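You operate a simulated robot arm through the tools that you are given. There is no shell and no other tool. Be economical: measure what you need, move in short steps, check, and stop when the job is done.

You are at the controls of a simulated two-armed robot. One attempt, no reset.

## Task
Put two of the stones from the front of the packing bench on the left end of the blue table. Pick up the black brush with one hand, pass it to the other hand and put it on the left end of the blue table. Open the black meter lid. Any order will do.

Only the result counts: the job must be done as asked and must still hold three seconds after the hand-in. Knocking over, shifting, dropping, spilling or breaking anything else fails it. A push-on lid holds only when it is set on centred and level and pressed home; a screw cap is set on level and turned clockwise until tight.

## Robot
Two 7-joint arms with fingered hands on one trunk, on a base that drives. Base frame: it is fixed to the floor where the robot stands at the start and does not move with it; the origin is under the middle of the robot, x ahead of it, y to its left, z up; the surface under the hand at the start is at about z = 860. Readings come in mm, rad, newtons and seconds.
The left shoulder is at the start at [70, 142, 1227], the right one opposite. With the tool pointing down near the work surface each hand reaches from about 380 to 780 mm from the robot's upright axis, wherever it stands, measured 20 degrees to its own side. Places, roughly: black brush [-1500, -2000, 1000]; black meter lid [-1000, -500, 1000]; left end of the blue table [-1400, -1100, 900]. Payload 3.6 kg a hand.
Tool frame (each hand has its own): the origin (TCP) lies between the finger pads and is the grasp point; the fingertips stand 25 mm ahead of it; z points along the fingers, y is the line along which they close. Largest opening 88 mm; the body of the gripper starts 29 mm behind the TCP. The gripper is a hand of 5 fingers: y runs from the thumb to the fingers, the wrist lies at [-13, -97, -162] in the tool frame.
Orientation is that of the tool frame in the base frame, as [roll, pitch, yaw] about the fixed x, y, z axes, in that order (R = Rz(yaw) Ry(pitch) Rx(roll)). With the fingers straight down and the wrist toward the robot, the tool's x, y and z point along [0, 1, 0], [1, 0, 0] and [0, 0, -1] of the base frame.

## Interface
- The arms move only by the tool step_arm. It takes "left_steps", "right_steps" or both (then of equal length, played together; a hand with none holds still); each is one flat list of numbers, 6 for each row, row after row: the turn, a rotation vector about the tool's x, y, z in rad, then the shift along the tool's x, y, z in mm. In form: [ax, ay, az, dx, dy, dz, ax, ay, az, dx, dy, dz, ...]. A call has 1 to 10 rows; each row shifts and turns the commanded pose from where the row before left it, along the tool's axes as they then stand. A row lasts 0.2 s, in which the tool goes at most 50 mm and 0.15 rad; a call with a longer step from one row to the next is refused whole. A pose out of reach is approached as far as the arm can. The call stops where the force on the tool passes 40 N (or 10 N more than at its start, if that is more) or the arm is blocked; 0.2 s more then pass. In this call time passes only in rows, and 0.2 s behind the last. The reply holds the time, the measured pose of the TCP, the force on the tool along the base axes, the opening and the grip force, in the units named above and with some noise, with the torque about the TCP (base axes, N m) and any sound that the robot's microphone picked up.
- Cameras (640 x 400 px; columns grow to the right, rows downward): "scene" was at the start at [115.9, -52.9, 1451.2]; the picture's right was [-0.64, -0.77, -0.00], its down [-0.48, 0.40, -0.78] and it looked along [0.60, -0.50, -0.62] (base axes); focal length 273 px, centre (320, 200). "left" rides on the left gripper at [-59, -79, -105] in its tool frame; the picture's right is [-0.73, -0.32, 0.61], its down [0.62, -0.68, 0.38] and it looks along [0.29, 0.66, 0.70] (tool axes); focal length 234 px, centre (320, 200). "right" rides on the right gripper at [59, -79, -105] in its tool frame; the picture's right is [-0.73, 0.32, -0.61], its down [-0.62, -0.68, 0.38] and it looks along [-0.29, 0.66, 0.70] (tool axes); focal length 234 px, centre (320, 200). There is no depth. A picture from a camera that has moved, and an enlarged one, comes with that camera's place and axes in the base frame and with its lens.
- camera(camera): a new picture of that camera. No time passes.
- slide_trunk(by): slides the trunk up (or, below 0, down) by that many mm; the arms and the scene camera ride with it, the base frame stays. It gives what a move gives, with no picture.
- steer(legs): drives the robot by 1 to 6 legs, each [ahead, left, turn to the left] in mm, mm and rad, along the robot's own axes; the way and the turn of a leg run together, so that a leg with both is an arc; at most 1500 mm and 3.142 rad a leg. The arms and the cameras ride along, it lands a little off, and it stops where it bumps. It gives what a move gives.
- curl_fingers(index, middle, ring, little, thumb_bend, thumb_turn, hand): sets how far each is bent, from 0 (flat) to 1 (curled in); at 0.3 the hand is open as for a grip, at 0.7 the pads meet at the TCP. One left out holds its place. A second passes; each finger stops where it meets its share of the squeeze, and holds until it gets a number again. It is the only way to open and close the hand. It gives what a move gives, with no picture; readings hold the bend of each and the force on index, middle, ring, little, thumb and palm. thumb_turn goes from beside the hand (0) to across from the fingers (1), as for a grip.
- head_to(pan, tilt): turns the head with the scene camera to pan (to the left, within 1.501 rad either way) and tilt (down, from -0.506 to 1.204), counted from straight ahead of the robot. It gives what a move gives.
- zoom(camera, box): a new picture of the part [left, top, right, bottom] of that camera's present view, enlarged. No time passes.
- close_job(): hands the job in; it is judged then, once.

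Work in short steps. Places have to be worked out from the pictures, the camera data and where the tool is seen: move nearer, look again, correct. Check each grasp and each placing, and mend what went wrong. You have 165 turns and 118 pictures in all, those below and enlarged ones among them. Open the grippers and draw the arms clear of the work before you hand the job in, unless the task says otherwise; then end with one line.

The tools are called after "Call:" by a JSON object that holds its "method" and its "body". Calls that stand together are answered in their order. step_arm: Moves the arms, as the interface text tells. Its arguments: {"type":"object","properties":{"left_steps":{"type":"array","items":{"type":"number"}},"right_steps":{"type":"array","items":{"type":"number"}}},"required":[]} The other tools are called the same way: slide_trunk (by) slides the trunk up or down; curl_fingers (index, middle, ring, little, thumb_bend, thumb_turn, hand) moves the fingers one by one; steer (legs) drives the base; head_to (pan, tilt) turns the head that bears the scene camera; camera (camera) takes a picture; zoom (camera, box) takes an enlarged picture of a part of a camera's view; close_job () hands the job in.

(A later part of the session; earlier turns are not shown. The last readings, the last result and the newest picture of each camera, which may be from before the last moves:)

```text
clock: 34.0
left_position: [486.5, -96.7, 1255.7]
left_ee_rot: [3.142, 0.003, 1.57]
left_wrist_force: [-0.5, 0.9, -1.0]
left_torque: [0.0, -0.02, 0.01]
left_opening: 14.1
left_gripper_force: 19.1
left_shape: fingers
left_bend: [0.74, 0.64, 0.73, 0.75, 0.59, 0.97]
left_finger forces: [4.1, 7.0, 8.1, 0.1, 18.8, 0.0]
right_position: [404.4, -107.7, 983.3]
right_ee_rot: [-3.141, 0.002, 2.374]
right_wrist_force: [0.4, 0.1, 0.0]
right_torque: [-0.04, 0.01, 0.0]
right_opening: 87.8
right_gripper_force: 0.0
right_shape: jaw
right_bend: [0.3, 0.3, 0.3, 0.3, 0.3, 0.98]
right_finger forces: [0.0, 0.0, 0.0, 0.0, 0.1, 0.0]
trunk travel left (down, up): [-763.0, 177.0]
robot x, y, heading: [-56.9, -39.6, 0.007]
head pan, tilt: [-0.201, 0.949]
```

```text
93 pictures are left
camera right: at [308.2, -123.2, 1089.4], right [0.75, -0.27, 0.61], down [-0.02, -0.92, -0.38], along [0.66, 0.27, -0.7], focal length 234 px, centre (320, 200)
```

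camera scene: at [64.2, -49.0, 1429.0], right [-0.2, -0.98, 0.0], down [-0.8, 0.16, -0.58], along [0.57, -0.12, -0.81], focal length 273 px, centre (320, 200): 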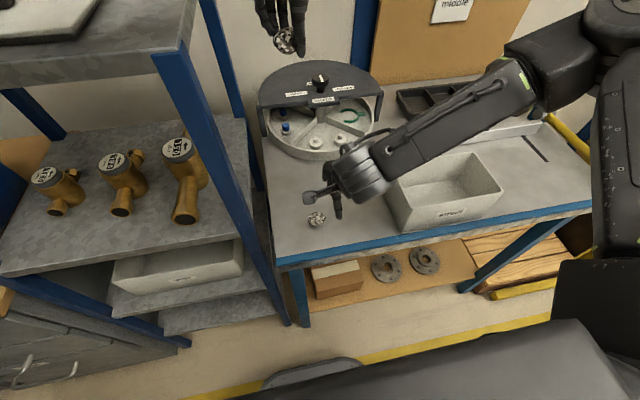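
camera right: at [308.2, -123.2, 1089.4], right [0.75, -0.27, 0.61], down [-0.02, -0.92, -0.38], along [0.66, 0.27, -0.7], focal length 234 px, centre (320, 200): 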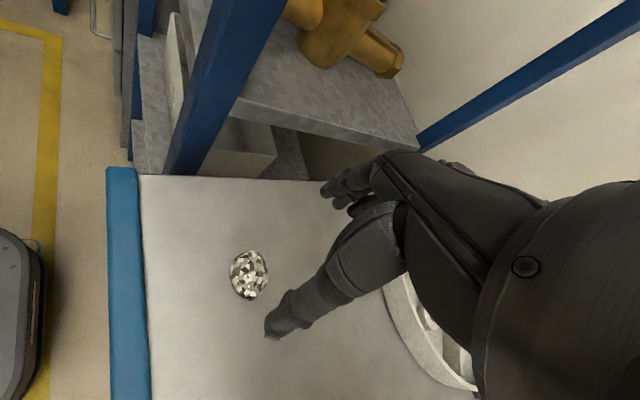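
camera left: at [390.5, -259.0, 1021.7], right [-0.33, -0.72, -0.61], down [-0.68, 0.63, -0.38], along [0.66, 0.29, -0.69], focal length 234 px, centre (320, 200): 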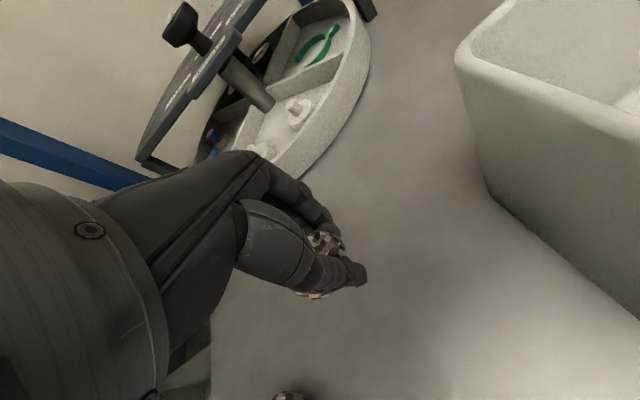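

Stone at about [399,-111]. I adjust and descend to z≈930 to measure again.

Call:
{"method": "step_arm", "body": {"right_steps": [0, 0, 0, 2, -6, 25, 0, 0, 0, 0, 0, 28]}}

Call:
{"method": "camera", "body": {"camera": "right"}}

```text
clock: 34.6
left_position: [484.8, -98.7, 1255.6]
left_ee_rot: [3.14, -0.001, 1.571]
left_wrist_force: [-0.6, 0.5, -0.7]
left_torque: [-0.01, -0.04, 0.0]
left_opening: 13.5
left_gripper_force: 19.2
left_shape: fingers
left_bend: [0.74, 0.64, 0.73, 0.75, 0.59, 0.97]
left_finger forces: [4.1, 7.0, 8.2, 0.0, 18.7, 0.1]
right_position: [393.3, -125.9, 945.3]
right_ee_rot: [-3.141, 0.001, 2.373]
right_wrist_force: [-0.1, 0.7, 0.7]
right_torque: [-0.02, -0.03, -0.02]
right_opening: 87.7
right_gripper_force: 0.0
right_shape: jaw
right_bend: [0.3, 0.3, 0.3, 0.3, 0.3, 0.98]
right_finger forces: [0.1, 0.0, 0.0, 0.1, 0.1, 0.0]
right hand out of reach, approached as far as the arm can: row 2
trunk travel left (down, up): [-763.0, 177.0]
robot x, y, heading: [-55.9, -35.0, 0.003]
head pan, tilt: [-0.201, 0.949]
```

```text
92 pictures are left
camera right: at [296.8, -140.7, 1050.7], right [0.75, -0.27, 0.61], down [-0.03, -0.92, -0.38], along [0.67, 0.27, -0.7], focal length 234 px, centre (320, 200)
```

right: 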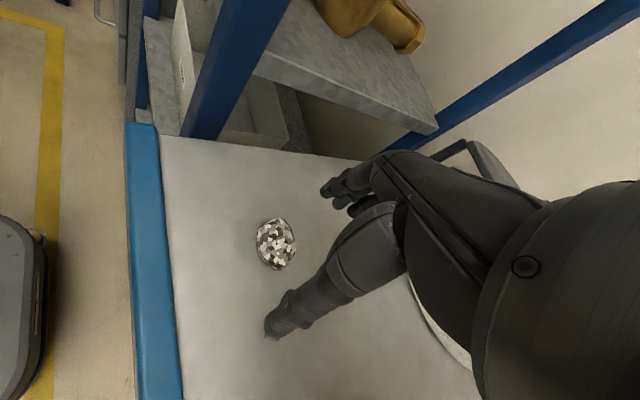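

Still slightly too near for the arm. I extend the left hand forward 80 mm and back the base 80 mm so the right wrist has room.

Call:
{"method": "step_arm", "body": {"left_steps": [0, 0, 0, -10, 40, 0, 0, 0, 0, -10, 40, 0]}}

Call:
{"method": "steer", "body": {"legs": [[-80, 0, 0]]}}

Call:
{"method": "step_arm", "body": {"right_steps": [0, 0, 0, -24, 33, 0, 0, 0, 0, -24, 33, 0]}}

Call:
{"method": "camera", "body": {"camera": "right"}}

```text
clock: 35.2
left_position: [566.9, -121.5, 1254.6]
left_ee_rot: [-3.141, -0.003, 1.568]
left_wrist_force: [0.4, -0.6, -1.1]
left_torque: [-0.03, 0.03, -0.01]
left_opening: 13.9
left_gripper_force: 18.9
left_shape: fingers
left_bend: [0.74, 0.64, 0.73, 0.75, 0.59, 0.97]
left_finger forces: [4.2, 7.0, 8.4, 0.0, 18.7, 0.0]
right_position: [394.7, -125.6, 945.5]
right_ee_rot: [3.142, -0.001, 2.375]
right_wrist_force: [-0.4, 0.8, 0.2]
right_torque: [0.04, 0.0, -0.02]
right_opening: 87.8
right_gripper_force: 0.0
right_shape: jaw
right_bend: [0.3, 0.3, 0.3, 0.3, 0.3, 0.98]
right_finger forces: [0.0, 0.1, 0.1, 0.1, 0.0, 0.0]
trunk travel left (down, up): [-763.0, 177.0]
robot x, y, heading: [-56.4, -37.7, 0.003]
head pan, tilt: [-0.201, 0.949]
```

```text
clock: 36.2
left_position: [488.7, -120.9, 1253.6]
left_ee_rot: [-3.14, -0.001, 1.57]
left_wrist_force: [0.0, 0.8, -0.7]
left_torque: [0.01, -0.01, -0.04]
left_opening: 13.9
left_gripper_force: 18.9
left_shape: fingers
left_bend: [0.74, 0.64, 0.73, 0.75, 0.59, 0.97]
left_finger forces: [4.2, 7.1, 8.3, 0.0, 18.7, 0.0]
right_position: [316.7, -126.0, 943.8]
right_ee_rot: [-3.139, -0.002, 2.372]
right_wrist_force: [0.2, 0.4, -0.6]
right_torque: [0.02, 0.06, 0.04]
right_opening: 87.7
right_gripper_force: 0.1
right_shape: jaw
right_bend: [0.3, 0.3, 0.3, 0.3, 0.3, 0.98]
right_finger forces: [0.0, 0.0, 0.0, 0.0, 0.0, 0.1]
trunk travel left (down, up): [-763.0, 177.0]
robot x, y, heading: [-137.0, -35.3, 0.005]
head pan, tilt: [-0.201, 0.949]
```

```text
clock: 36.8
left_position: [487.1, -121.5, 1254.4]
left_ee_rot: [-3.141, 0.0, 1.57]
left_wrist_force: [-0.4, 0.2, -0.6]
left_torque: [-0.03, 0.01, -0.02]
left_opening: 13.7
left_gripper_force: 18.9
left_shape: fingers
left_bend: [0.74, 0.64, 0.73, 0.75, 0.59, 0.97]
left_finger forces: [4.2, 6.9, 8.2, 0.1, 18.7, 0.1]
right_position: [381.1, -135.4, 970.2]
right_ee_rot: [3.14, 0.0, 2.371]
right_wrist_force: [0.1, -0.3, 0.2]
right_torque: [-0.01, 0.0, 0.0]
right_opening: 87.8
right_gripper_force: 0.1
right_shape: jaw
right_bend: [0.3, 0.3, 0.3, 0.3, 0.3, 0.98]
right_finger forces: [0.0, 0.0, 0.0, 0.0, 0.0, 0.1]
right hand out of reach, approached as far as the arm can: row 1, 2
trunk travel left (down, up): [-763.0, 177.0]
robot x, y, heading: [-133.5, -32.2, -0.004]
head pan, tilt: [-0.201, 0.949]
```

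```text
91 pictures are left
camera right: at [284.8, -151.7, 1075.0], right [0.75, -0.27, 0.61], down [-0.03, -0.92, -0.38], along [0.67, 0.27, -0.7], focal length 234 px, centre (320, 200)
```

right: 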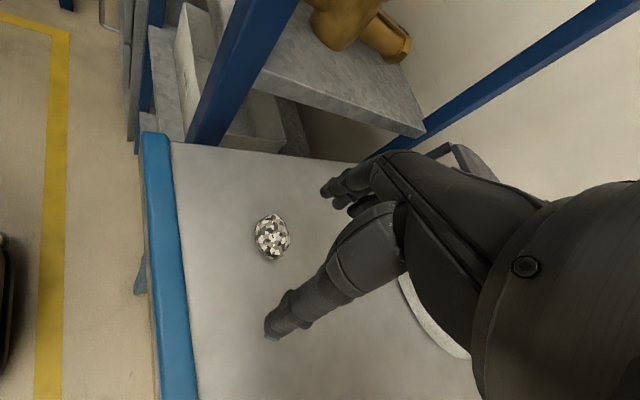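

The limit is sideways, and the left arm with its stone blocks driving further left. S3 at [480,-571] suits the right arm better, so I raise the right hand, undo the yaw and drive there.

Call:
{"method": "step_arm", "body": {"right_steps": [0, 0, 0.13, 0, 0, -40, 0, 0, 0.13, 0, 0, -40, 0, 0, 0.13, 0, 0, -40, 0, 0, 0.13, 0, 0, -40, 0, 0, 0.13, 0, 0, -40, 0, 0, 0.13, 0, 0, 0, 0, 0, 0, -45, 10, 0, 0, 0, 0, -45, 10, 0, 0, 0, 0, -45, 10, 0]}}

Call:
{"method": "steer", "body": {"legs": [[0, -315, 0], [130, 0, 0]]}}

Call:
{"method": "camera", "body": {"camera": "right"}}

Call:
{"method": "camera", "body": {"camera": "scene"}}

```text
clock: 38.8
left_position: [485.4, -121.7, 1256.0]
left_ee_rot: [-3.141, -0.001, 1.569]
left_wrist_force: [1.2, -0.2, -1.0]
left_torque: [-0.02, 0.02, 0.0]
left_opening: 13.6
left_gripper_force: 18.9
left_shape: fingers
left_bend: [0.74, 0.64, 0.73, 0.75, 0.59, 0.97]
left_finger forces: [4.2, 7.0, 8.3, 0.1, 18.7, 0.0]
right_position: [412.4, -272.6, 1172.3]
right_ee_rot: [-3.141, -0.001, 1.592]
right_wrist_force: [-0.1, 0.1, 0.2]
right_torque: [0.01, -0.01, 0.03]
right_opening: 87.8
right_gripper_force: 0.1
right_shape: jaw
right_bend: [0.3, 0.3, 0.3, 0.3, 0.3, 0.98]
right_finger forces: [0.0, 0.0, 0.0, 0.1, 0.0, 0.0]
trunk travel left (down, up): [-763.0, 177.0]
robot x, y, heading: [-135.0, -33.1, -0.001]
head pan, tilt: [-0.201, 0.949]
```

```text
clock: 41.8
left_position: [611.5, -442.5, 1256.7]
left_ee_rot: [3.138, 0.0, 1.569]
left_wrist_force: [0.4, 0.4, -1.0]
left_torque: [0.0, -0.01, 0.02]
left_opening: 13.6
left_gripper_force: 18.9
left_shape: fingers
left_bend: [0.74, 0.64, 0.73, 0.75, 0.59, 0.97]
left_finger forces: [4.2, 7.1, 8.3, 0.1, 18.7, 0.1]
right_position: [536.9, -593.4, 1172.5]
right_ee_rot: [3.14, -0.001, 1.59]
right_wrist_force: [0.2, -0.3, 0.6]
right_torque: [0.0, 0.03, 0.01]
right_opening: 88.0
right_gripper_force: 0.2
right_shape: jaw
right_bend: [0.3, 0.3, 0.3, 0.3, 0.3, 0.98]
right_finger forces: [0.1, 0.0, 0.1, 0.1, 0.0, 0.0]
trunk travel left (down, up): [-763.0, 177.0]
robot x, y, heading: [-6.4, -358.9, -0.001]
head pan, tilt: [-0.201, 0.949]
```

```text
90 pictures are left
camera right: at [457.4, -535.9, 1279.0], right [0.34, -0.72, 0.61], down [-0.67, -0.64, -0.39], along [0.66, -0.28, -0.69], focal length 234 px, centre (320, 200)
```

right: 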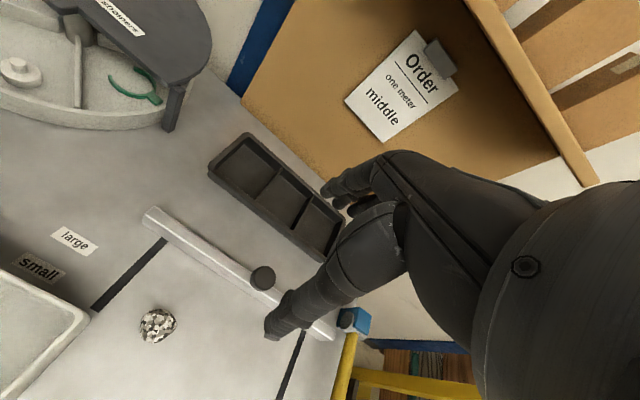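

```text
89 pictures are left
camera scene: at [110.6, -370.9, 1429.2], right [-0.2, -0.98, 0.0], down [-0.8, 0.16, -0.58], along [0.57, -0.12, -0.81], focal length 273 px, centre (320, 200)
```

scene: 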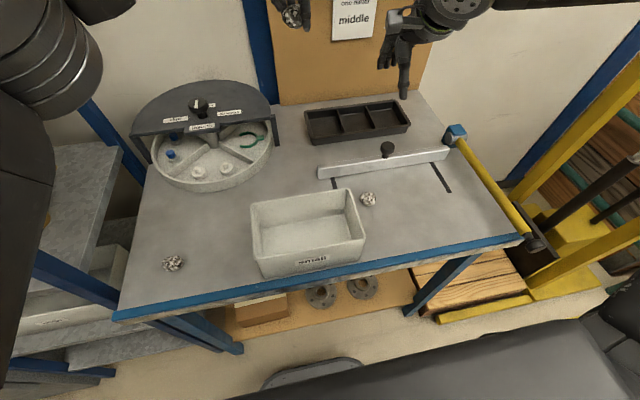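

S3 lies at [476,-573]. I bring the right hand over it and descend to z≈970, above the box rim.

Call:
{"method": "step_arm", "body": {"right_steps": [0, 0, 0, 9, -30, 0, 0, 0, 0, 9, -30, 0, 0, 0, 0, 0, 0, 45, 0, 0, 0, 0, 0, 45, 0, 0, 0, 0, 0, 45, 0, 0, 0, 0, 0, 45, 0, 0, 0, 0, 0, 22]}}

Call:
{"method": "camera", "body": {"camera": "right"}}

Call:
{"method": "zoom", "body": {"camera": "scene", "box": [240, 130, 480, 280]}}

```text
clock: 43.4
left_position: [612.9, -443.3, 1254.8]
left_ee_rot: [3.14, 0.0, 1.569]
left_wrist_force: [-0.8, -0.5, -1.1]
left_torque: [-0.01, 0.0, -0.02]
left_opening: 13.4
left_gripper_force: 18.9
left_shape: fingers
left_bend: [0.74, 0.64, 0.73, 0.75, 0.59, 0.97]
left_finger forces: [4.1, 7.0, 8.4, 0.0, 18.6, 0.0]
right_position: [476.8, -574.5, 973.7]
right_ee_rot: [3.139, -0.001, 1.59]
right_wrist_force: [0.1, -0.2, -0.6]
right_torque: [0.03, -0.04, 0.01]
right_opening: 88.1
right_gripper_force: 0.1
right_shape: jaw
right_bend: [0.3, 0.3, 0.3, 0.3, 0.3, 0.98]
right_finger forces: [0.0, 0.0, 0.0, 0.1, 0.0, 0.0]
trunk travel left (down, up): [-763.0, 177.0]
robot x, y, heading: [-8.9, -361.7, -0.001]
head pan, tilt: [-0.201, 0.949]
```

```text
88 pictures are left
camera right: at [396.8, -517.4, 1079.2], right [0.34, -0.72, 0.61], down [-0.67, -0.64, -0.39], along [0.66, -0.28, -0.7], focal length 234 px, centre (320, 200)
```

right: 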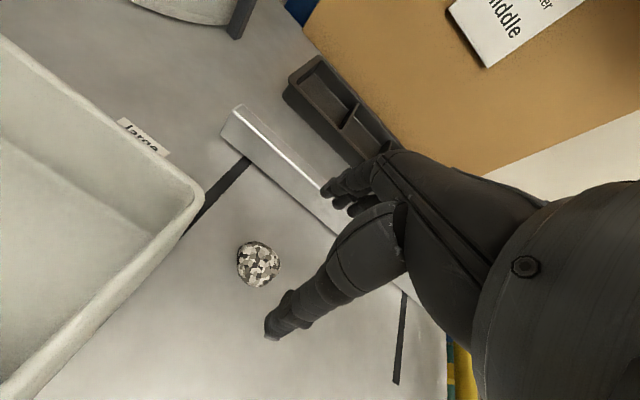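

```text
2.67 times, centred on (360, 205) of scene
camera zoom: at [112.6, -370.7, 1429.1], right [-0.2, -0.98, 0.0], down [-0.8, 0.16, -0.58], along [0.57, -0.12, -0.81], focal length 727 px, centre (213, 187)
```

zoom: 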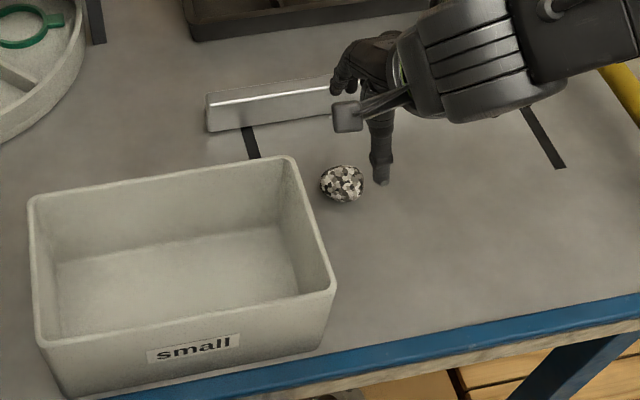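

Stone at [476,-572], box rim at y≈-510. I narrow the fingers slightly and descend to z≈905.

Call:
{"method": "curl_fingers", "body": {"hand": "right", "index": 0.36, "middle": 0.36, "ring": 0.36, "little": 0.36, "thumb_bend": 0.36, "thumb_turn": 1}}

Call:
{"method": "step_arm", "body": {"right_steps": [0, 0, 0, 0, -1, 25, 0, 0, 0, 0, 0, 25, 0, 0, 0, 0, 0, 20]}}

Call:
{"method": "camera", "body": {"camera": "right"}}

```text
clock: 44.4
left_position: [613.4, -442.9, 1255.4]
left_ee_rot: [3.139, 0.001, 1.569]
left_wrist_force: [-0.2, 0.2, -1.0]
left_torque: [0.0, 0.0, -0.02]
left_opening: 13.8
left_gripper_force: 19.1
left_shape: fingers
left_bend: [0.74, 0.64, 0.73, 0.75, 0.59, 0.97]
left_finger forces: [4.2, 7.0, 8.3, 0.0, 18.6, 0.0]
right_position: [476.4, -574.8, 974.4]
right_ee_rot: [-3.142, 0.001, 1.59]
right_wrist_force: [0.2, -0.3, 0.3]
right_torque: [0.01, -0.01, 0.0]
right_opening: 72.9
right_gripper_force: 0.0
right_shape: fingers
right_bend: [0.36, 0.36, 0.36, 0.36, 0.36, 0.98]
right_finger forces: [0.1, 0.0, 0.0, 0.0, 0.1, 0.1]
trunk travel left (down, up): [-763.0, 177.0]
robot x, y, heading: [-7.3, -360.3, -0.002]
head pan, tilt: [-0.201, 0.949]
```

```text
clock: 45.2
left_position: [612.6, -442.5, 1254.3]
left_ee_rot: [3.14, 0.001, 1.571]
left_wrist_force: [-0.4, 0.3, -0.7]
left_torque: [-0.01, -0.02, -0.02]
left_opening: 13.6
left_gripper_force: 19.0
left_shape: fingers
left_bend: [0.74, 0.64, 0.73, 0.75, 0.59, 0.97]
left_finger forces: [4.1, 7.0, 8.2, 0.0, 18.6, 0.0]
right_position: [476.2, -575.4, 899.6]
right_ee_rot: [-3.141, 0.0, 1.59]
right_wrist_force: [0.4, 0.0, 0.7]
right_torque: [0.0, -0.02, -0.03]
right_opening: 72.7
right_gripper_force: 0.2
right_shape: fingers
right_bend: [0.36, 0.36, 0.36, 0.36, 0.36, 0.98]
right_finger forces: [0.0, 0.0, 0.0, 0.0, 0.1, 0.0]
trunk travel left (down, up): [-763.0, 177.0]
robot x, y, heading: [-5.2, -357.6, -0.003]
head pan, tilt: [-0.201, 0.949]
```

```text
86 pictures are left
camera right: at [397.1, -517.0, 1006.5], right [0.34, -0.72, 0.61], down [-0.67, -0.64, -0.38], along [0.66, -0.28, -0.7], focal length 234 px, centre (320, 200)
```

right: 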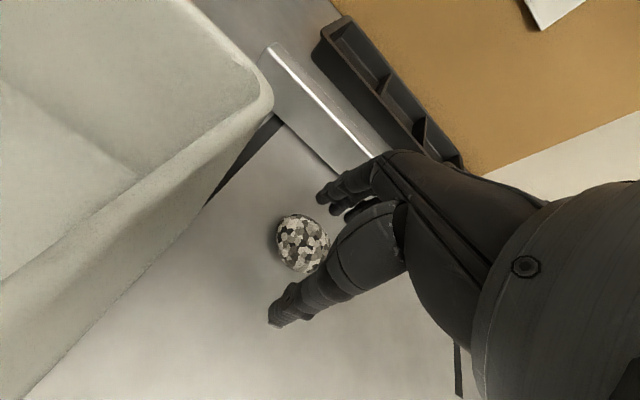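

Stone at about [475,-570]. I shift 5 mm left, lower to z≈888 and close.

Call:
{"method": "step_arm", "body": {"right_steps": [0, 0, 0, 5, -2, 6, 0, 0, 0, 0, 0, 6]}}

Call:
{"method": "curl_fingers", "body": {"hand": "right", "index": 0.75, "middle": 0.75, "ring": 0.75, "little": 0.75, "thumb_bend": 0.75}}

Call:
{"method": "camera", "body": {"camera": "right"}}

```text
clock: 45.8
left_position: [612.7, -441.9, 1255.3]
left_ee_rot: [3.139, 0.001, 1.568]
left_wrist_force: [-0.4, 0.5, -0.4]
left_torque: [-0.02, -0.01, 0.01]
left_opening: 13.7
left_gripper_force: 19.2
left_shape: fingers
left_bend: [0.74, 0.64, 0.73, 0.75, 0.59, 0.97]
left_finger forces: [4.1, 7.0, 8.3, 0.0, 18.5, 0.1]
right_position: [474.4, -575.3, 895.3]
right_ee_rot: [3.141, 0.0, 1.59]
right_wrist_force: [0.4, -0.3, 0.1]
right_torque: [-0.02, -0.03, 0.0]
right_opening: 72.5
right_gripper_force: 0.1
right_shape: fingers
right_bend: [0.36, 0.36, 0.36, 0.36, 0.36, 0.98]
right_finger forces: [0.1, 0.0, 0.0, 0.0, 0.0, 0.1]
right hand out of reach, approached as far as the arm can: row 1, 2
trunk travel left (down, up): [-763.0, 177.0]
robot x, y, heading: [-9.8, -360.3, 0.003]
head pan, tilt: [-0.201, 0.949]
```

```text
clock: 46.8
left_position: [613.5, -442.8, 1255.4]
left_ee_rot: [3.139, 0.001, 1.569]
left_wrist_force: [0.1, -0.2, -0.4]
left_torque: [0.01, -0.01, -0.02]
left_opening: 13.5
left_gripper_force: 18.5
left_shape: fingers
left_bend: [0.74, 0.64, 0.73, 0.75, 0.59, 0.97]
left_finger forces: [4.1, 7.0, 8.2, 0.1, 18.6, 0.0]
right_position: [473.2, -574.9, 895.9]
right_ee_rot: [3.141, 0.001, 1.592]
right_wrist_force: [0.8, 0.6, 0.6]
right_torque: [0.0, -0.01, -0.02]
right_opening: 29.1
right_gripper_force: 15.3
right_shape: fingers
right_bend: [0.71, 0.63, 0.75, 0.75, 0.54, 1.0]
right_finger forces: [8.3, 6.9, 0.0, 0.1, 16.0, 0.1]
trunk travel left (down, up): [-763.0, 177.0]
robot x, y, heading: [-9.6, -359.6, -0.006]
head pan, tilt: [-0.201, 0.949]
```

```text
85 pictures are left
camera right: at [393.7, -517.9, 1001.4], right [0.34, -0.72, 0.61], down [-0.67, -0.64, -0.38], along [0.66, -0.28, -0.7], focal length 234 px, centre (320, 200)
```

right: 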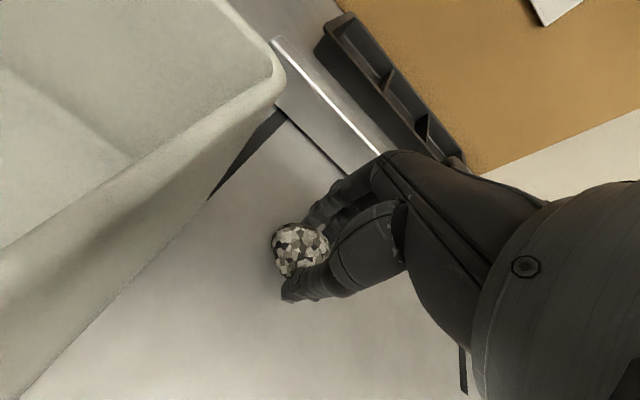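

The arm reached its limit at z 895 and the grip is high and off-centre. I open, raise a bit, shift the base 25 mm left for better reach, and retry.

Call:
{"method": "curl_fingers", "body": {"hand": "right", "index": 0.36, "middle": 0.36, "ring": 0.36, "little": 0.36, "thumb_bend": 0.36}}

Call:
{"method": "step_arm", "body": {"right_steps": [0, 0, 0, 0, 0, -30, 0, 0, 0, -20, 0, -30]}}

Call:
{"method": "steer", "body": {"legs": [[0, 30, 0]]}}

Call:
{"method": "camera", "body": {"camera": "right"}}

```text
clock: 47.8
left_position: [613.4, -442.9, 1256.4]
left_ee_rot: [3.139, 0.002, 1.568]
left_wrist_force: [1.5, -0.5, -1.7]
left_torque: [-0.01, 0.01, 0.03]
left_opening: 13.4
left_gripper_force: 19.2
left_shape: fingers
left_bend: [0.74, 0.64, 0.73, 0.75, 0.59, 0.97]
left_finger forces: [4.1, 6.9, 8.2, 0.1, 18.6, 0.0]
right_position: [472.7, -574.9, 896.3]
right_ee_rot: [-3.141, -0.001, 1.591]
right_wrist_force: [0.2, -0.9, 0.5]
right_torque: [0.03, 0.0, -0.01]
right_opening: 71.4
right_gripper_force: 0.0
right_shape: fingers
right_bend: [0.36, 0.36, 0.36, 0.36, 0.36, 0.98]
right_finger forces: [0.0, 0.0, 0.0, 0.2, 0.0, 0.0]
trunk travel left (down, up): [-763.0, 177.0]
robot x, y, heading: [-5.7, -360.9, -0.002]
head pan, tilt: [-0.201, 0.949]
```

```text
clock: 48.4
left_position: [611.4, -443.3, 1256.4]
left_ee_rot: [3.138, -0.001, 1.569]
left_wrist_force: [-0.1, 0.2, 0.0]
left_torque: [-0.01, -0.01, -0.03]
left_opening: 13.8
left_gripper_force: 18.9
left_shape: fingers
left_bend: [0.74, 0.64, 0.73, 0.75, 0.59, 0.97]
left_finger forces: [4.1, 7.0, 8.3, 0.0, 18.6, 0.0]
right_position: [474.9, -597.2, 958.5]
right_ee_rot: [3.14, 0.0, 1.592]
right_wrist_force: [1.0, 0.2, -0.5]
right_torque: [-0.04, -0.03, -0.01]
right_opening: 72.0
right_gripper_force: 0.1
right_shape: fingers
right_bend: [0.36, 0.36, 0.36, 0.36, 0.36, 0.98]
right_finger forces: [0.0, 0.0, 0.1, 0.1, 0.1, 0.0]
trunk travel left (down, up): [-763.0, 177.0]
robot x, y, heading: [-9.2, -357.9, -0.003]
head pan, tilt: [-0.201, 0.949]
```

```text
clock: 49.2
left_position: [614.2, -420.2, 1254.8]
left_ee_rot: [3.139, -0.006, 1.567]
left_wrist_force: [-0.3, -0.7, -0.3]
left_torque: [0.01, 0.0, 0.0]
left_opening: 13.8
left_gripper_force: 19.3
left_shape: fingers
left_bend: [0.74, 0.64, 0.73, 0.75, 0.59, 0.97]
left_finger forces: [4.1, 7.1, 8.2, 0.0, 18.6, 0.0]
right_position: [476.6, -571.9, 954.5]
right_ee_rot: [-3.14, -0.003, 1.589]
right_wrist_force: [-0.2, -0.7, -0.9]
right_torque: [0.01, 0.04, 0.0]
right_opening: 71.8
right_gripper_force: 0.0
right_shape: fingers
right_bend: [0.36, 0.36, 0.36, 0.36, 0.36, 0.98]
right_finger forces: [0.1, 0.0, 0.0, 0.0, 0.1, 0.0]
trunk travel left (down, up): [-763.0, 177.0]
robot x, y, heading: [-8.3, -329.9, -0.006]
head pan, tilt: [-0.201, 0.949]
```

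```text
84 pictures are left
camera right: at [397.1, -514.6, 1061.0], right [0.34, -0.72, 0.6], down [-0.67, -0.63, -0.39], along [0.66, -0.27, -0.7], focal length 234 px, centre (320, 200)
```

right: 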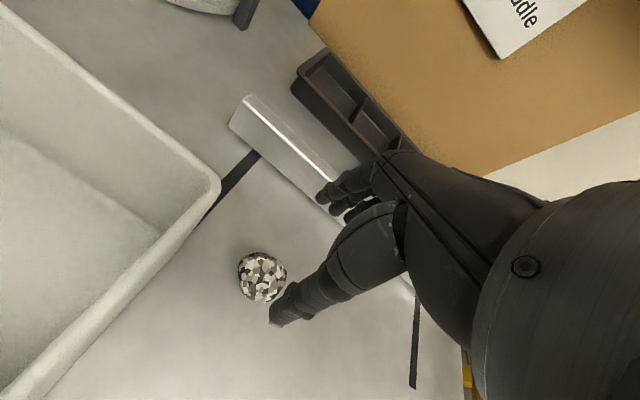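

The stone now sits at about [465,-569]. I move there and lower to z≈888.

Call:
{"method": "step_arm", "body": {"right_steps": [0, 0, 0, 4, -10, 10, 0, 0, 0, 0, 0, 25, 0, 0, 0, 0, 0, 25, 0, 0, 0, 0, 0, 6]}}

Call:
{"method": "camera", "body": {"camera": "right"}}

```text
clock: 50.2
left_position: [612.8, -414.6, 1254.5]
left_ee_rot: [3.14, 0.001, 1.567]
left_wrist_force: [0.7, -1.2, -0.5]
left_torque: [-0.01, -0.03, 0.04]
left_opening: 13.7
left_gripper_force: 18.9
left_shape: fingers
left_bend: [0.74, 0.64, 0.73, 0.75, 0.59, 0.97]
left_finger forces: [4.1, 7.0, 8.2, 0.0, 18.6, 0.0]
right_position: [466.2, -564.4, 890.2]
right_ee_rot: [3.141, 0.0, 1.59]
right_wrist_force: [0.6, -0.8, 0.0]
right_torque: [-0.03, -0.04, -0.01]
right_opening: 72.0
right_gripper_force: 0.1
right_shape: fingers
right_bend: [0.36, 0.36, 0.36, 0.36, 0.36, 0.98]
right_finger forces: [0.1, 0.0, 0.0, 0.0, 0.0, 0.0]
trunk travel left (down, up): [-763.0, 177.0]
robot x, y, heading: [-8.4, -329.7, 0.001]
head pan, tilt: [-0.201, 0.949]
```

```text
83 pictures are left
camera right: at [387.0, -506.1, 995.9], right [0.34, -0.72, 0.61], down [-0.67, -0.64, -0.38], along [0.66, -0.28, -0.7], focal length 234 px, centre (320, 200)
```

right: 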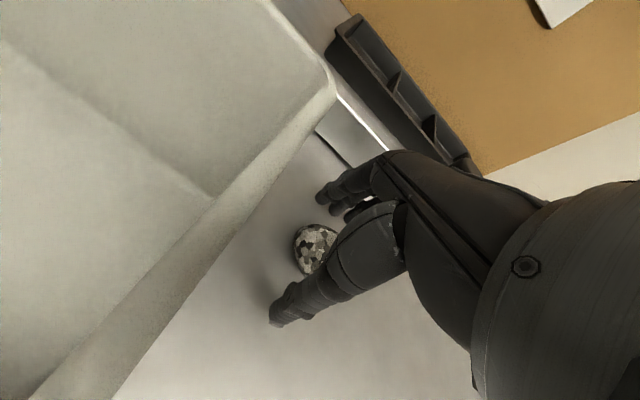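

Stone is centred under the TCP ([463,-564]). I close the hand.

Call:
{"method": "curl_fingers", "body": {"hand": "right", "index": 0.75, "middle": 0.75, "ring": 0.75, "little": 0.75, "thumb_bend": 0.75}}

Call:
{"method": "step_arm", "body": {"right_steps": [0, 0, 0, 0, 0, -15, 0, 0, 0, -5, 0, -20]}}

Call:
{"method": "camera", "body": {"camera": "right"}}

```text
clock: 51.2
left_position: [613.4, -414.1, 1254.9]
left_ee_rot: [3.139, 0.001, 1.568]
left_wrist_force: [0.3, -0.4, -0.8]
left_torque: [-0.01, -0.03, -0.01]
left_opening: 13.6
left_gripper_force: 19.7
left_shape: fingers
left_bend: [0.74, 0.64, 0.73, 0.75, 0.59, 0.97]
left_finger forces: [4.0, 7.0, 8.3, 0.0, 18.7, 0.0]
right_position: [467.4, -562.9, 890.6]
right_ee_rot: [3.141, -0.001, 1.59]
right_wrist_force: [0.1, 0.1, -0.2]
right_torque: [0.04, 0.0, -0.01]
right_opening: 22.2
right_gripper_force: 20.7
right_shape: fingers
right_bend: [0.73, 0.63, 0.73, 0.75, 0.55, 0.98]
right_finger forces: [7.1, 9.2, 5.8, 0.0, 19.5, 0.1]
trunk travel left (down, up): [-763.0, 177.0]
robot x, y, heading: [-5.2, -329.8, -0.002]
head pan, tilt: [-0.201, 0.949]
```

```text
clock: 51.9
left_position: [612.2, -413.8, 1255.7]
left_ee_rot: [3.14, -0.001, 1.568]
left_wrist_force: [-0.1, -0.1, -0.8]
left_torque: [0.03, 0.02, 0.0]
left_opening: 13.8
left_gripper_force: 19.0
left_shape: fingers
left_bend: [0.74, 0.64, 0.73, 0.75, 0.59, 0.97]
left_finger forces: [4.0, 6.9, 8.2, 0.1, 18.7, 0.0]
right_position: [465.8, -567.4, 926.8]
right_ee_rot: [3.139, 0.0, 1.589]
right_wrist_force: [0.1, 0.5, -0.4]
right_torque: [-0.02, 0.02, -0.01]
right_opening: 22.6
right_gripper_force: 21.1
right_shape: fingers
right_bend: [0.73, 0.63, 0.73, 0.75, 0.55, 0.98]
right_finger forces: [7.1, 9.3, 5.8, 0.0, 19.5, 0.0]
trunk travel left (down, up): [-763.0, 177.0]
robot x, y, heading: [-11.1, -329.0, -0.005]
head pan, tilt: [-0.201, 0.949]
```

```text
82 pictures are left
camera right: at [386.2, -509.9, 1032.5], right [0.34, -0.72, 0.61], down [-0.67, -0.64, -0.38], along [0.66, -0.28, -0.7], focal length 234 px, centre (320, 200)
```

right: 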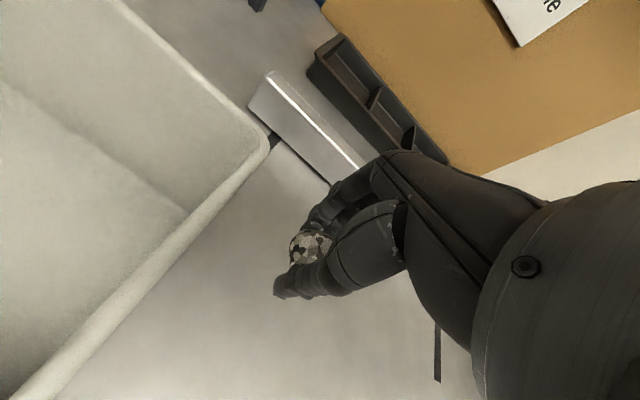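

Stone two is firmly held (21 N). I raise the right hand, back away from the bench and look around to the right.

Call:
{"method": "step_arm", "body": {"right_steps": [0, 0, 0, 0, 0, -45, 0, 0, 0, 0, 0, -45, 0, 0, 0, 0, 0, -45, 0, 0, 0, 0, 0, -45, 0, 0, 0, 0, 0, -45]}}

Call:
{"method": "steer", "body": {"legs": [[-250, 0, 0]]}}

Call:
{"method": "head_to", "body": {"pan": -1.5, "tilt": 0.45}}

Call:
{"method": "camera", "body": {"camera": "scene"}}

Call:
{"method": "head_to", "body": {"pan": 1.5, "tilt": 0.45}}

Call:
{"method": "camera", "body": {"camera": "scene"}}

```text
clock: 53.0
left_position: [611.3, -414.8, 1255.9]
left_ee_rot: [3.138, 0.0, 1.568]
left_wrist_force: [0.1, -0.3, -1.2]
left_torque: [0.03, 0.02, -0.01]
left_opening: 13.7
left_gripper_force: 19.3
left_shape: fingers
left_bend: [0.74, 0.64, 0.73, 0.75, 0.59, 0.97]
left_finger forces: [4.1, 6.9, 8.3, 0.0, 18.6, 0.0]
right_position: [462.0, -568.5, 1153.2]
right_ee_rot: [3.142, -0.001, 1.59]
right_wrist_force: [-0.9, 0.4, -1.4]
right_torque: [0.01, -0.03, 0.01]
right_opening: 22.2
right_gripper_force: 20.4
right_shape: fingers
right_bend: [0.73, 0.63, 0.74, 0.75, 0.55, 0.98]
right_finger forces: [7.1, 8.5, 6.4, 0.1, 18.8, 0.1]
trunk travel left (down, up): [-763.0, 177.0]
robot x, y, heading: [-6.7, -330.5, -0.001]
head pan, tilt: [-0.201, 0.949]
```

```text
clock: 54.9
left_position: [361.2, -412.7, 1255.5]
left_ee_rot: [-3.141, 0.0, 1.571]
left_wrist_force: [0.4, -0.5, -1.2]
left_torque: [0.0, 0.0, 0.0]
left_opening: 13.5
left_gripper_force: 18.8
left_shape: fingers
left_bend: [0.74, 0.64, 0.73, 0.75, 0.59, 0.97]
left_finger forces: [4.1, 7.2, 8.3, 0.0, 18.5, 0.0]
right_position: [211.1, -568.0, 1151.6]
right_ee_rot: [-3.141, 0.0, 1.591]
right_wrist_force: [0.7, -0.5, -0.4]
right_torque: [-0.04, 0.03, 0.02]
right_opening: 22.2
right_gripper_force: 20.9
right_shape: fingers
right_bend: [0.73, 0.63, 0.74, 0.75, 0.55, 0.98]
right_finger forces: [7.0, 8.6, 6.5, 0.0, 18.6, 0.0]
trunk travel left (down, up): [-763.0, 177.0]
robot x, y, heading: [-261.7, -328.5, -0.002]
head pan, tilt: [-0.201, 0.949]
```

```text
clock: 56.4
left_position: [359.4, -413.8, 1255.2]
left_ee_rot: [3.141, 0.0, 1.569]
left_wrist_force: [0.3, -1.5, -0.6]
left_torque: [0.02, -0.01, 0.02]
left_opening: 13.5
left_gripper_force: 19.6
left_shape: fingers
left_bend: [0.74, 0.64, 0.73, 0.75, 0.59, 0.97]
left_finger forces: [4.1, 6.9, 8.2, 0.0, 18.7, 0.1]
right_position: [210.9, -567.7, 1151.1]
right_ee_rot: [3.141, 0.0, 1.59]
right_wrist_force: [-0.1, 0.2, -1.0]
right_torque: [0.0, -0.01, -0.02]
right_opening: 22.2
right_gripper_force: 20.5
right_shape: fingers
right_bend: [0.73, 0.63, 0.74, 0.75, 0.55, 0.98]
right_finger forces: [7.1, 8.6, 6.4, 0.0, 18.8, 0.0]
trunk travel left (down, up): [-763.0, 177.0]
robot x, y, heading: [-262.5, -328.5, -0.001]
head pan, tilt: [-1.499, 0.45]
```

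```text
81 pictures are left
camera scene: at [-205.2, -417.8, 1471.0], right [-1.0, -0.07, 0.0], down [-0.03, 0.43, -0.9], along [0.06, -0.9, -0.44], focal length 273 px, centre (320, 200)
```

scene: 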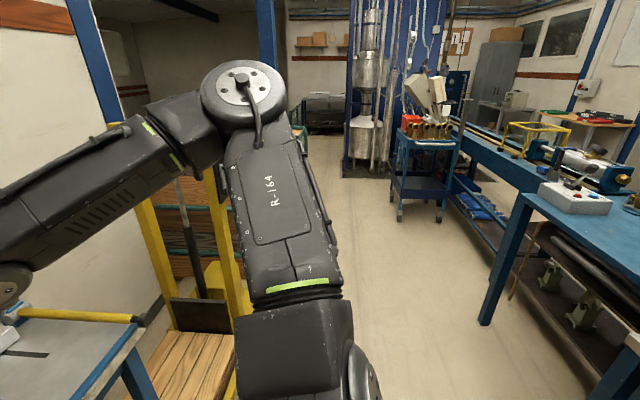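

```text
clock: 59.0
left_position: [359.3, -413.4, 1254.7]
left_ee_rot: [3.141, 0.0, 1.568]
left_wrist_force: [0.1, 0.9, -0.8]
left_torque: [0.02, 0.01, 0.02]
left_opening: 13.3
left_gripper_force: 19.1
left_shape: fingers
left_bend: [0.74, 0.64, 0.73, 0.75, 0.59, 0.97]
left_finger forces: [4.1, 6.9, 8.3, 0.0, 18.6, 0.0]
right_position: [210.0, -567.1, 1153.2]
right_ee_rot: [3.141, 0.001, 1.588]
right_wrist_force: [0.1, 0.4, -1.4]
right_torque: [0.0, -0.01, -0.02]
right_opening: 22.0
right_gripper_force: 20.9
right_shape: fingers
right_bend: [0.73, 0.63, 0.74, 0.75, 0.55, 0.98]
right_finger forces: [7.2, 8.6, 6.4, 0.1, 18.7, 0.0]
trunk travel left (down, up): [-763.0, 177.0]
robot x, y, heading: [-262.1, -328.4, -0.001]
head pan, tilt: [1.499, 0.45]
```

```text
80 pictures are left
camera scene: at [-204.7, -234.5, 1471.0], right [1.0, -0.07, 0.0], down [-0.03, -0.43, -0.9], along [0.07, 0.9, -0.44], focal length 273 px, centre (320, 200)
```

scene: 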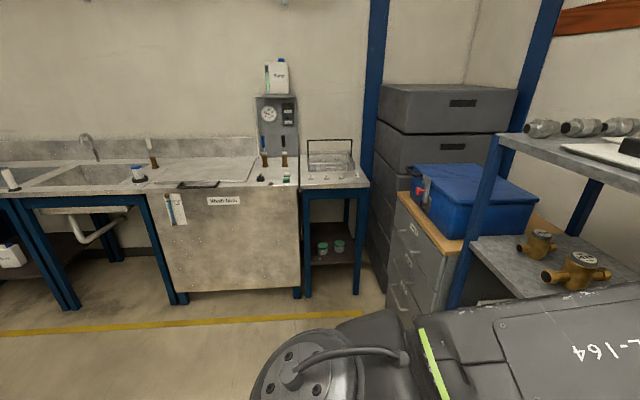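

A blue table runs along the side behind me to the right. I turn the robot right by a quarter and look at it from the front.

Call:
{"method": "steer", "body": {"legs": [[-100, 0, 0], [0, 0, -1.6]]}}

Call:
{"method": "head_to", "body": {"pan": -0.7, "tilt": 0.45}}

Call:
{"method": "camera", "body": {"camera": "scene"}}

Call:
{"method": "head_to", "body": {"pan": -1.5, "tilt": 0.6}}

Call:
{"method": "camera", "body": {"camera": "scene"}}

```text
clock: 64.0
left_position: [-471.0, -945.4, 1255.2]
left_ee_rot: [3.141, 0.0, -0.044]
left_wrist_force: [-0.2, 0.3, -0.7]
left_torque: [0.01, -0.01, 0.0]
left_opening: 13.2
left_gripper_force: 18.6
left_shape: fingers
left_bend: [0.74, 0.64, 0.73, 0.75, 0.59, 0.97]
left_finger forces: [4.1, 6.7, 8.1, 0.0, 17.8, 0.0]
right_position: [-619.3, -790.3, 1152.0]
right_ee_rot: [-3.141, 0.0, -0.019]
right_wrist_force: [-0.7, 0.0, 0.2]
right_torque: [0.0, -0.02, 0.02]
right_opening: 21.8
right_gripper_force: 19.7
right_shape: fingers
right_bend: [0.73, 0.64, 0.74, 0.75, 0.55, 0.98]
right_finger forces: [6.9, 8.2, 6.4, 0.0, 17.9, 0.0]
trunk travel left (down, up): [-763.0, 177.0]
robot x, y, heading: [-362.9, -330.4, -1.615]
head pan, tilt: [1.499, 0.45]
```

```text
clock: 66.1
left_position: [-471.2, -946.4, 1254.5]
left_ee_rot: [3.14, 0.001, -0.045]
left_wrist_force: [0.5, -0.2, -1.3]
left_torque: [-0.02, -0.01, -0.03]
left_opening: 13.2
left_gripper_force: 18.4
left_shape: fingers
left_bend: [0.74, 0.64, 0.73, 0.75, 0.59, 0.97]
left_finger forces: [4.0, 6.8, 8.1, 0.1, 17.8, 0.0]
right_position: [-618.5, -790.0, 1151.6]
right_ee_rot: [-3.141, 0.001, -0.02]
right_wrist_force: [0.0, 0.2, -1.2]
right_torque: [-0.01, -0.02, -0.01]
right_opening: 21.9
right_gripper_force: 19.7
right_shape: fingers
right_bend: [0.73, 0.64, 0.74, 0.75, 0.55, 0.98]
right_finger forces: [7.0, 8.2, 6.4, 0.1, 17.9, 0.0]
trunk travel left (down, up): [-763.0, 177.0]
robot x, y, heading: [-359.8, -326.4, -1.615]
head pan, tilt: [-0.7, 0.45]
```

```text
79 pictures are left
camera scene: at [-425.3, -443.6, 1471.0], right [-0.74, 0.68, 0.0], down [0.29, 0.32, -0.9], along [-0.61, -0.66, -0.44], focal length 273 px, centre (320, 200)
```

scene: 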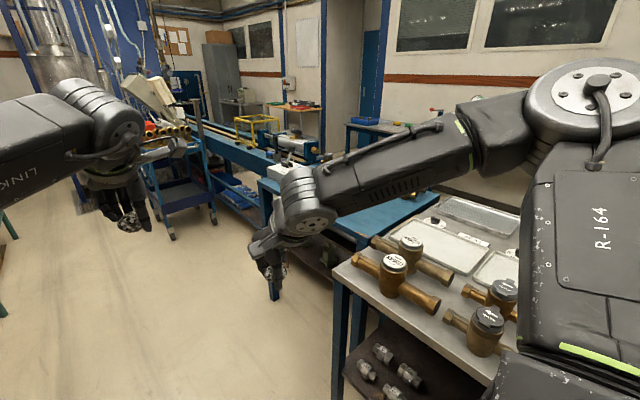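

```text
clock: 67.2
left_position: [-470.8, -945.8, 1255.4]
left_ee_rot: [3.141, 0.0, -0.044]
left_wrist_force: [0.8, 0.1, 0.5]
left_torque: [0.0, 0.02, 0.0]
left_opening: 13.2
left_gripper_force: 18.5
left_shape: fingers
left_bend: [0.74, 0.64, 0.73, 0.75, 0.59, 0.97]
left_finger forces: [4.2, 6.8, 8.1, 0.1, 17.8, 0.0]
right_position: [-617.5, -789.7, 1151.6]
right_ee_rot: [3.14, 0.001, -0.02]
right_wrist_force: [0.0, 1.0, -1.5]
right_torque: [-0.05, -0.01, 0.01]
right_opening: 21.8
right_gripper_force: 19.3
right_shape: fingers
right_bend: [0.73, 0.64, 0.74, 0.75, 0.55, 0.98]
right_finger forces: [7.0, 8.1, 6.4, 0.0, 17.9, 0.0]
trunk travel left (down, up): [-763.0, 177.0]
robot x, y, heading: [-359.5, -329.3, -1.613]
head pan, tilt: [-1.499, 0.6]
```

```text
78 pictures are left
camera scene: at [-451.5, -378.5, 1457.4], right [-0.03, 1.0, 0.0], down [0.56, 0.02, -0.83], along [-0.82, -0.02, -0.56], focal length 273 px, centre (320, 200)
```

scene: 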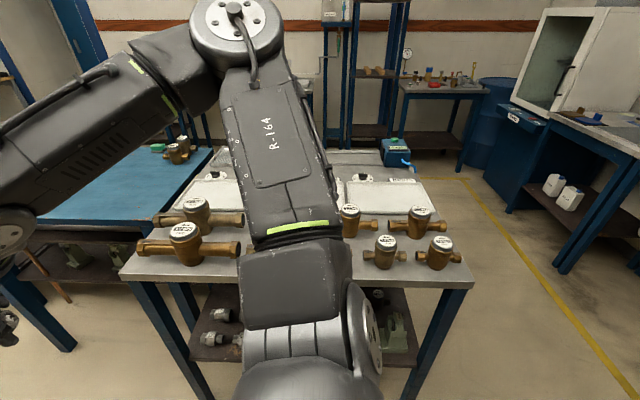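

A grey table with brass meters is in front of x≈-925 (y -880..30) and the blue table is left of it. I drive down the aisle to y≈-1150 and turn to face it.

Call:
{"method": "steer", "body": {"legs": [[800, 0, 0], [0, 0, -1.53]]}}

Call:
{"method": "head_to", "body": {"pan": 0, "tilt": 0.55}}

Call:
{"method": "camera", "body": {"camera": "scene"}}

```text
clock: 75.2
left_position: [-1010.1, -1018.6, 1253.9]
left_ee_rot: [3.14, 0.0, -1.588]
left_wrist_force: [0.1, 0.4, -1.9]
left_torque: [0.01, 0.01, 0.01]
left_opening: 13.2
left_gripper_force: 17.7
left_shape: fingers
left_bend: [0.74, 0.73, 0.73, 0.75, 0.6, 0.97]
left_finger forces: [4.2, 6.7, 8.0, 0.0, 17.2, 0.0]
right_position: [-857.2, -865.1, 1152.7]
right_ee_rot: [-3.141, 0.0, -1.567]
right_wrist_force: [0.2, -0.5, -0.8]
right_torque: [-0.02, -0.02, 0.0]
right_opening: 21.6
right_gripper_force: 19.3
right_shape: fingers
right_bend: [0.73, 0.64, 0.74, 0.75, 0.55, 0.98]
right_finger forces: [6.7, 7.9, 6.4, 0.0, 16.9, 0.0]
trunk travel left (down, up): [-763.0, 177.0]
robot x, y, heading: [-393.1, -1114.5, 3.127]
head pan, tilt: [-1.499, 0.6]
```

```text
clock: 76.8
left_position: [-1008.4, -1019.4, 1254.4]
left_ee_rot: [3.139, 0.0, -1.588]
left_wrist_force: [0.5, -0.3, -0.5]
left_torque: [0.03, 0.02, -0.02]
left_opening: 13.1
left_gripper_force: 18.1
left_shape: fingers
left_bend: [0.74, 0.73, 0.73, 0.75, 0.6, 0.97]
left_finger forces: [4.3, 6.8, 7.9, 0.1, 17.2, 0.0]
right_position: [-857.4, -866.3, 1152.7]
right_ee_rot: [-3.141, 0.0, -1.568]
right_wrist_force: [-0.7, 1.0, -0.4]
right_torque: [-0.03, 0.03, -0.01]
right_opening: 21.6
right_gripper_force: 18.9
right_shape: fingers
right_bend: [0.73, 0.64, 0.74, 0.75, 0.55, 0.98]
right_finger forces: [6.7, 8.0, 6.4, 0.0, 17.0, 0.0]
trunk travel left (down, up): [-763.0, 177.0]
robot x, y, heading: [-389.4, -1113.1, 3.123]
head pan, tilt: [0.0, 0.55]
```

```text
77 pictures are left
camera scene: at [-529.6, -1107.7, 1461.9], right [0.02, 1.0, 0.0], down [0.52, -0.01, -0.85], along [-0.85, 0.02, -0.52], focal length 273 px, centre (320, 200)
```

scene: 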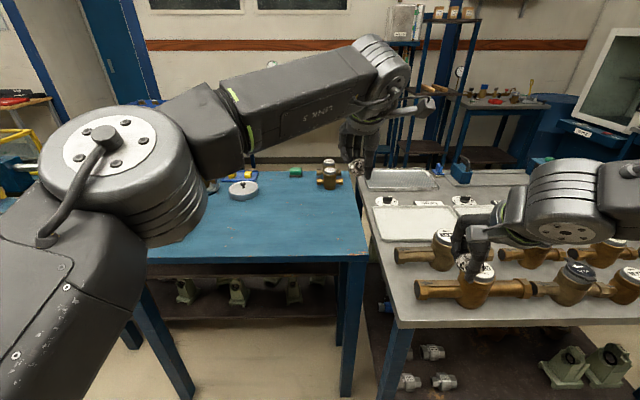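

The blue table spans x -1190..-1650, y -1635..-940, so the given "left end" [-1400,-1100] is its +y part. I drive closer to (-690,-1190) and look at that area.

Call:
{"method": "steer", "body": {"legs": [[300, 75, 0.015]]}}

Call:
{"method": "head_to", "body": {"pan": -0.1, "tilt": 0.75}}

Call:
{"method": "camera", "body": {"camera": "scene"}}

Call:
{"method": "camera", "body": {"camera": "left"}}

```text
clock: 78.9
left_position: [-1314.5, -1095.1, 1255.8]
left_ee_rot: [3.139, -0.001, -1.579]
left_wrist_force: [0.4, 0.4, 0.1]
left_torque: [-0.01, 0.03, -0.02]
left_opening: 13.0
left_gripper_force: 17.9
left_shape: fingers
left_bend: [0.74, 0.73, 0.73, 0.75, 0.6, 0.97]
left_finger forces: [4.2, 6.7, 8.0, 0.0, 17.2, 0.1]
right_position: [-1163.2, -941.4, 1151.9]
right_ee_rot: [3.141, 0.0, -1.555]
right_wrist_force: [0.9, -0.6, -0.2]
right_torque: [-0.06, 0.02, -0.02]
right_opening: 21.6
right_gripper_force: 19.1
right_shape: fingers
right_bend: [0.74, 0.64, 0.74, 0.75, 0.55, 0.98]
right_finger forces: [6.8, 7.9, 6.5, 0.0, 17.0, 0.0]
trunk travel left (down, up): [-763.0, 177.0]
robot x, y, heading: [-691.8, -1182.6, 3.136]
head pan, tilt: [0.0, 0.55]
```

```text
clock: 79.7
left_position: [-1316.4, -1094.9, 1254.3]
left_ee_rot: [3.139, -0.001, -1.577]
left_wrist_force: [0.4, 0.3, -1.0]
left_torque: [0.03, 0.01, -0.01]
left_opening: 12.9
left_gripper_force: 18.1
left_shape: fingers
left_bend: [0.74, 0.73, 0.73, 0.75, 0.6, 0.97]
left_finger forces: [4.3, 6.8, 8.0, 0.0, 17.2, 0.1]
right_position: [-1164.5, -942.3, 1151.7]
right_ee_rot: [-3.141, 0.0, -1.556]
right_wrist_force: [-0.4, -0.2, -0.3]
right_torque: [0.01, 0.0, 0.02]
right_opening: 21.4
right_gripper_force: 19.3
right_shape: fingers
right_bend: [0.74, 0.64, 0.74, 0.75, 0.55, 0.98]
right_finger forces: [6.7, 7.9, 6.4, 0.0, 17.1, 0.0]
trunk travel left (down, up): [-763.0, 177.0]
robot x, y, heading: [-693.7, -1183.2, 3.129]
head pan, tilt: [-0.099, 0.75]
```

```text
76 pictures are left
camera scene: at [-828.1, -1171.0, 1444.5], right [0.11, 0.99, 0.0], down [0.68, -0.07, -0.73], along [-0.73, 0.08, -0.68], focal length 273 px, centre (320, 200)
```

scene: 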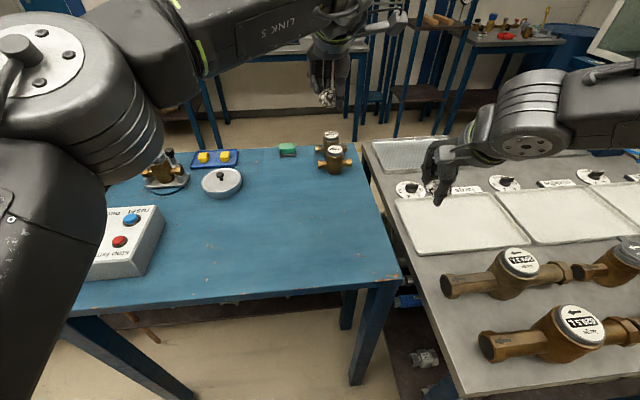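

```text
75 pictures are left
camera left: at [-1236.3, -1035.5, 1358.3], right [0.33, 0.72, -0.61], down [0.68, -0.63, -0.38], along [-0.66, -0.29, -0.69], focal length 234 px, centre (320, 200)
```

left: 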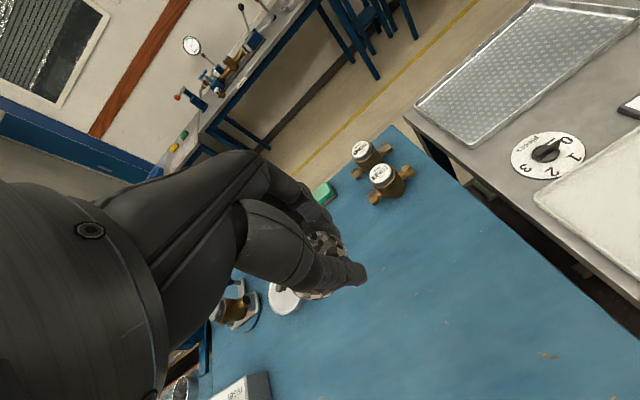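

The +y end is empty; the button box and tools sit farther along. I lower the left hand to z≈960 over [-1300,-1115].

Call:
{"method": "step_arm", "body": {"left_steps": [0, 0, 0, 20, -16, 20, 0, 0, 0, 0, 0, 45, 0, 0, 0, 0, 0, 45, 0, 0, 0, 0, 0, 45, 0, 0, 0, 0, 0, 45, 0, 0, 0, 0, 0, 45, 0, 0, 0, 0, 0, 45]}}

Call:
{"method": "camera", "body": {"camera": "scene"}}

Call:
{"method": "camera", "body": {"camera": "left"}}

```text
clock: 81.3
left_position: [-1302.4, -1116.0, 966.7]
left_ee_rot: [3.14, 0.001, -1.578]
left_wrist_force: [1.4, -0.3, -0.9]
left_torque: [0.03, 0.02, -0.04]
left_opening: 12.3
left_gripper_force: 18.0
left_shape: fingers
left_bend: [0.74, 0.73, 0.73, 0.75, 0.6, 0.97]
left_finger forces: [3.9, 6.6, 8.1, 0.0, 17.1, 0.0]
right_position: [-1165.5, -941.0, 1151.6]
right_ee_rot: [-3.141, 0.001, -1.555]
right_wrist_force: [-1.3, 0.0, -0.7]
right_torque: [-0.01, 0.01, 0.01]
right_opening: 21.6
right_gripper_force: 18.6
right_shape: fingers
right_bend: [0.74, 0.64, 0.74, 0.75, 0.55, 0.98]
right_finger forces: [6.7, 7.9, 6.4, 0.1, 17.0, 0.1]
trunk travel left (down, up): [-763.0, 177.0]
robot x, y, heading: [-697.8, -1179.1, 3.133]
head pan, tilt: [-0.099, 0.75]
```

```text
74 pictures are left
camera scene: at [-828.0, -1170.9, 1444.5], right [0.11, 0.99, 0.0], down [0.68, -0.07, -0.73], along [-0.73, 0.08, -0.68], focal length 273 px, centre (320, 200)
```

scene: 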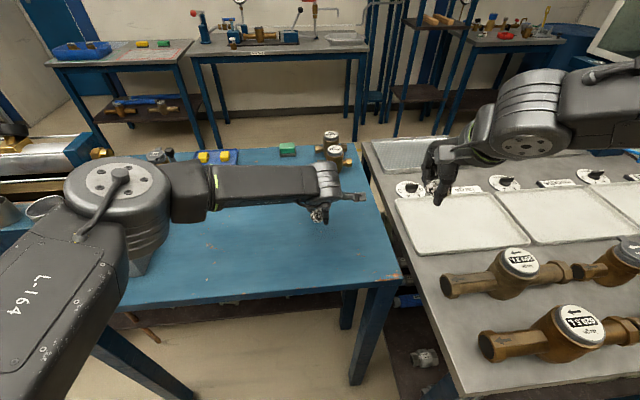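

```text
73 pictures are left
camera left: at [-1222.9, -1057.4, 1070.1], right [0.33, 0.72, -0.61], down [0.68, -0.63, -0.38], along [-0.66, -0.29, -0.69], focal length 234 px, centre (320, 200)
```

left: 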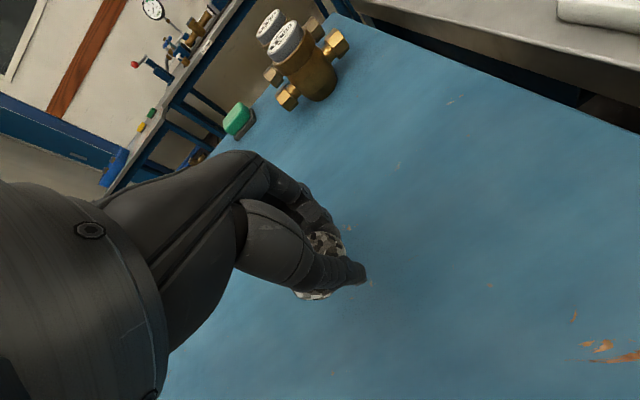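

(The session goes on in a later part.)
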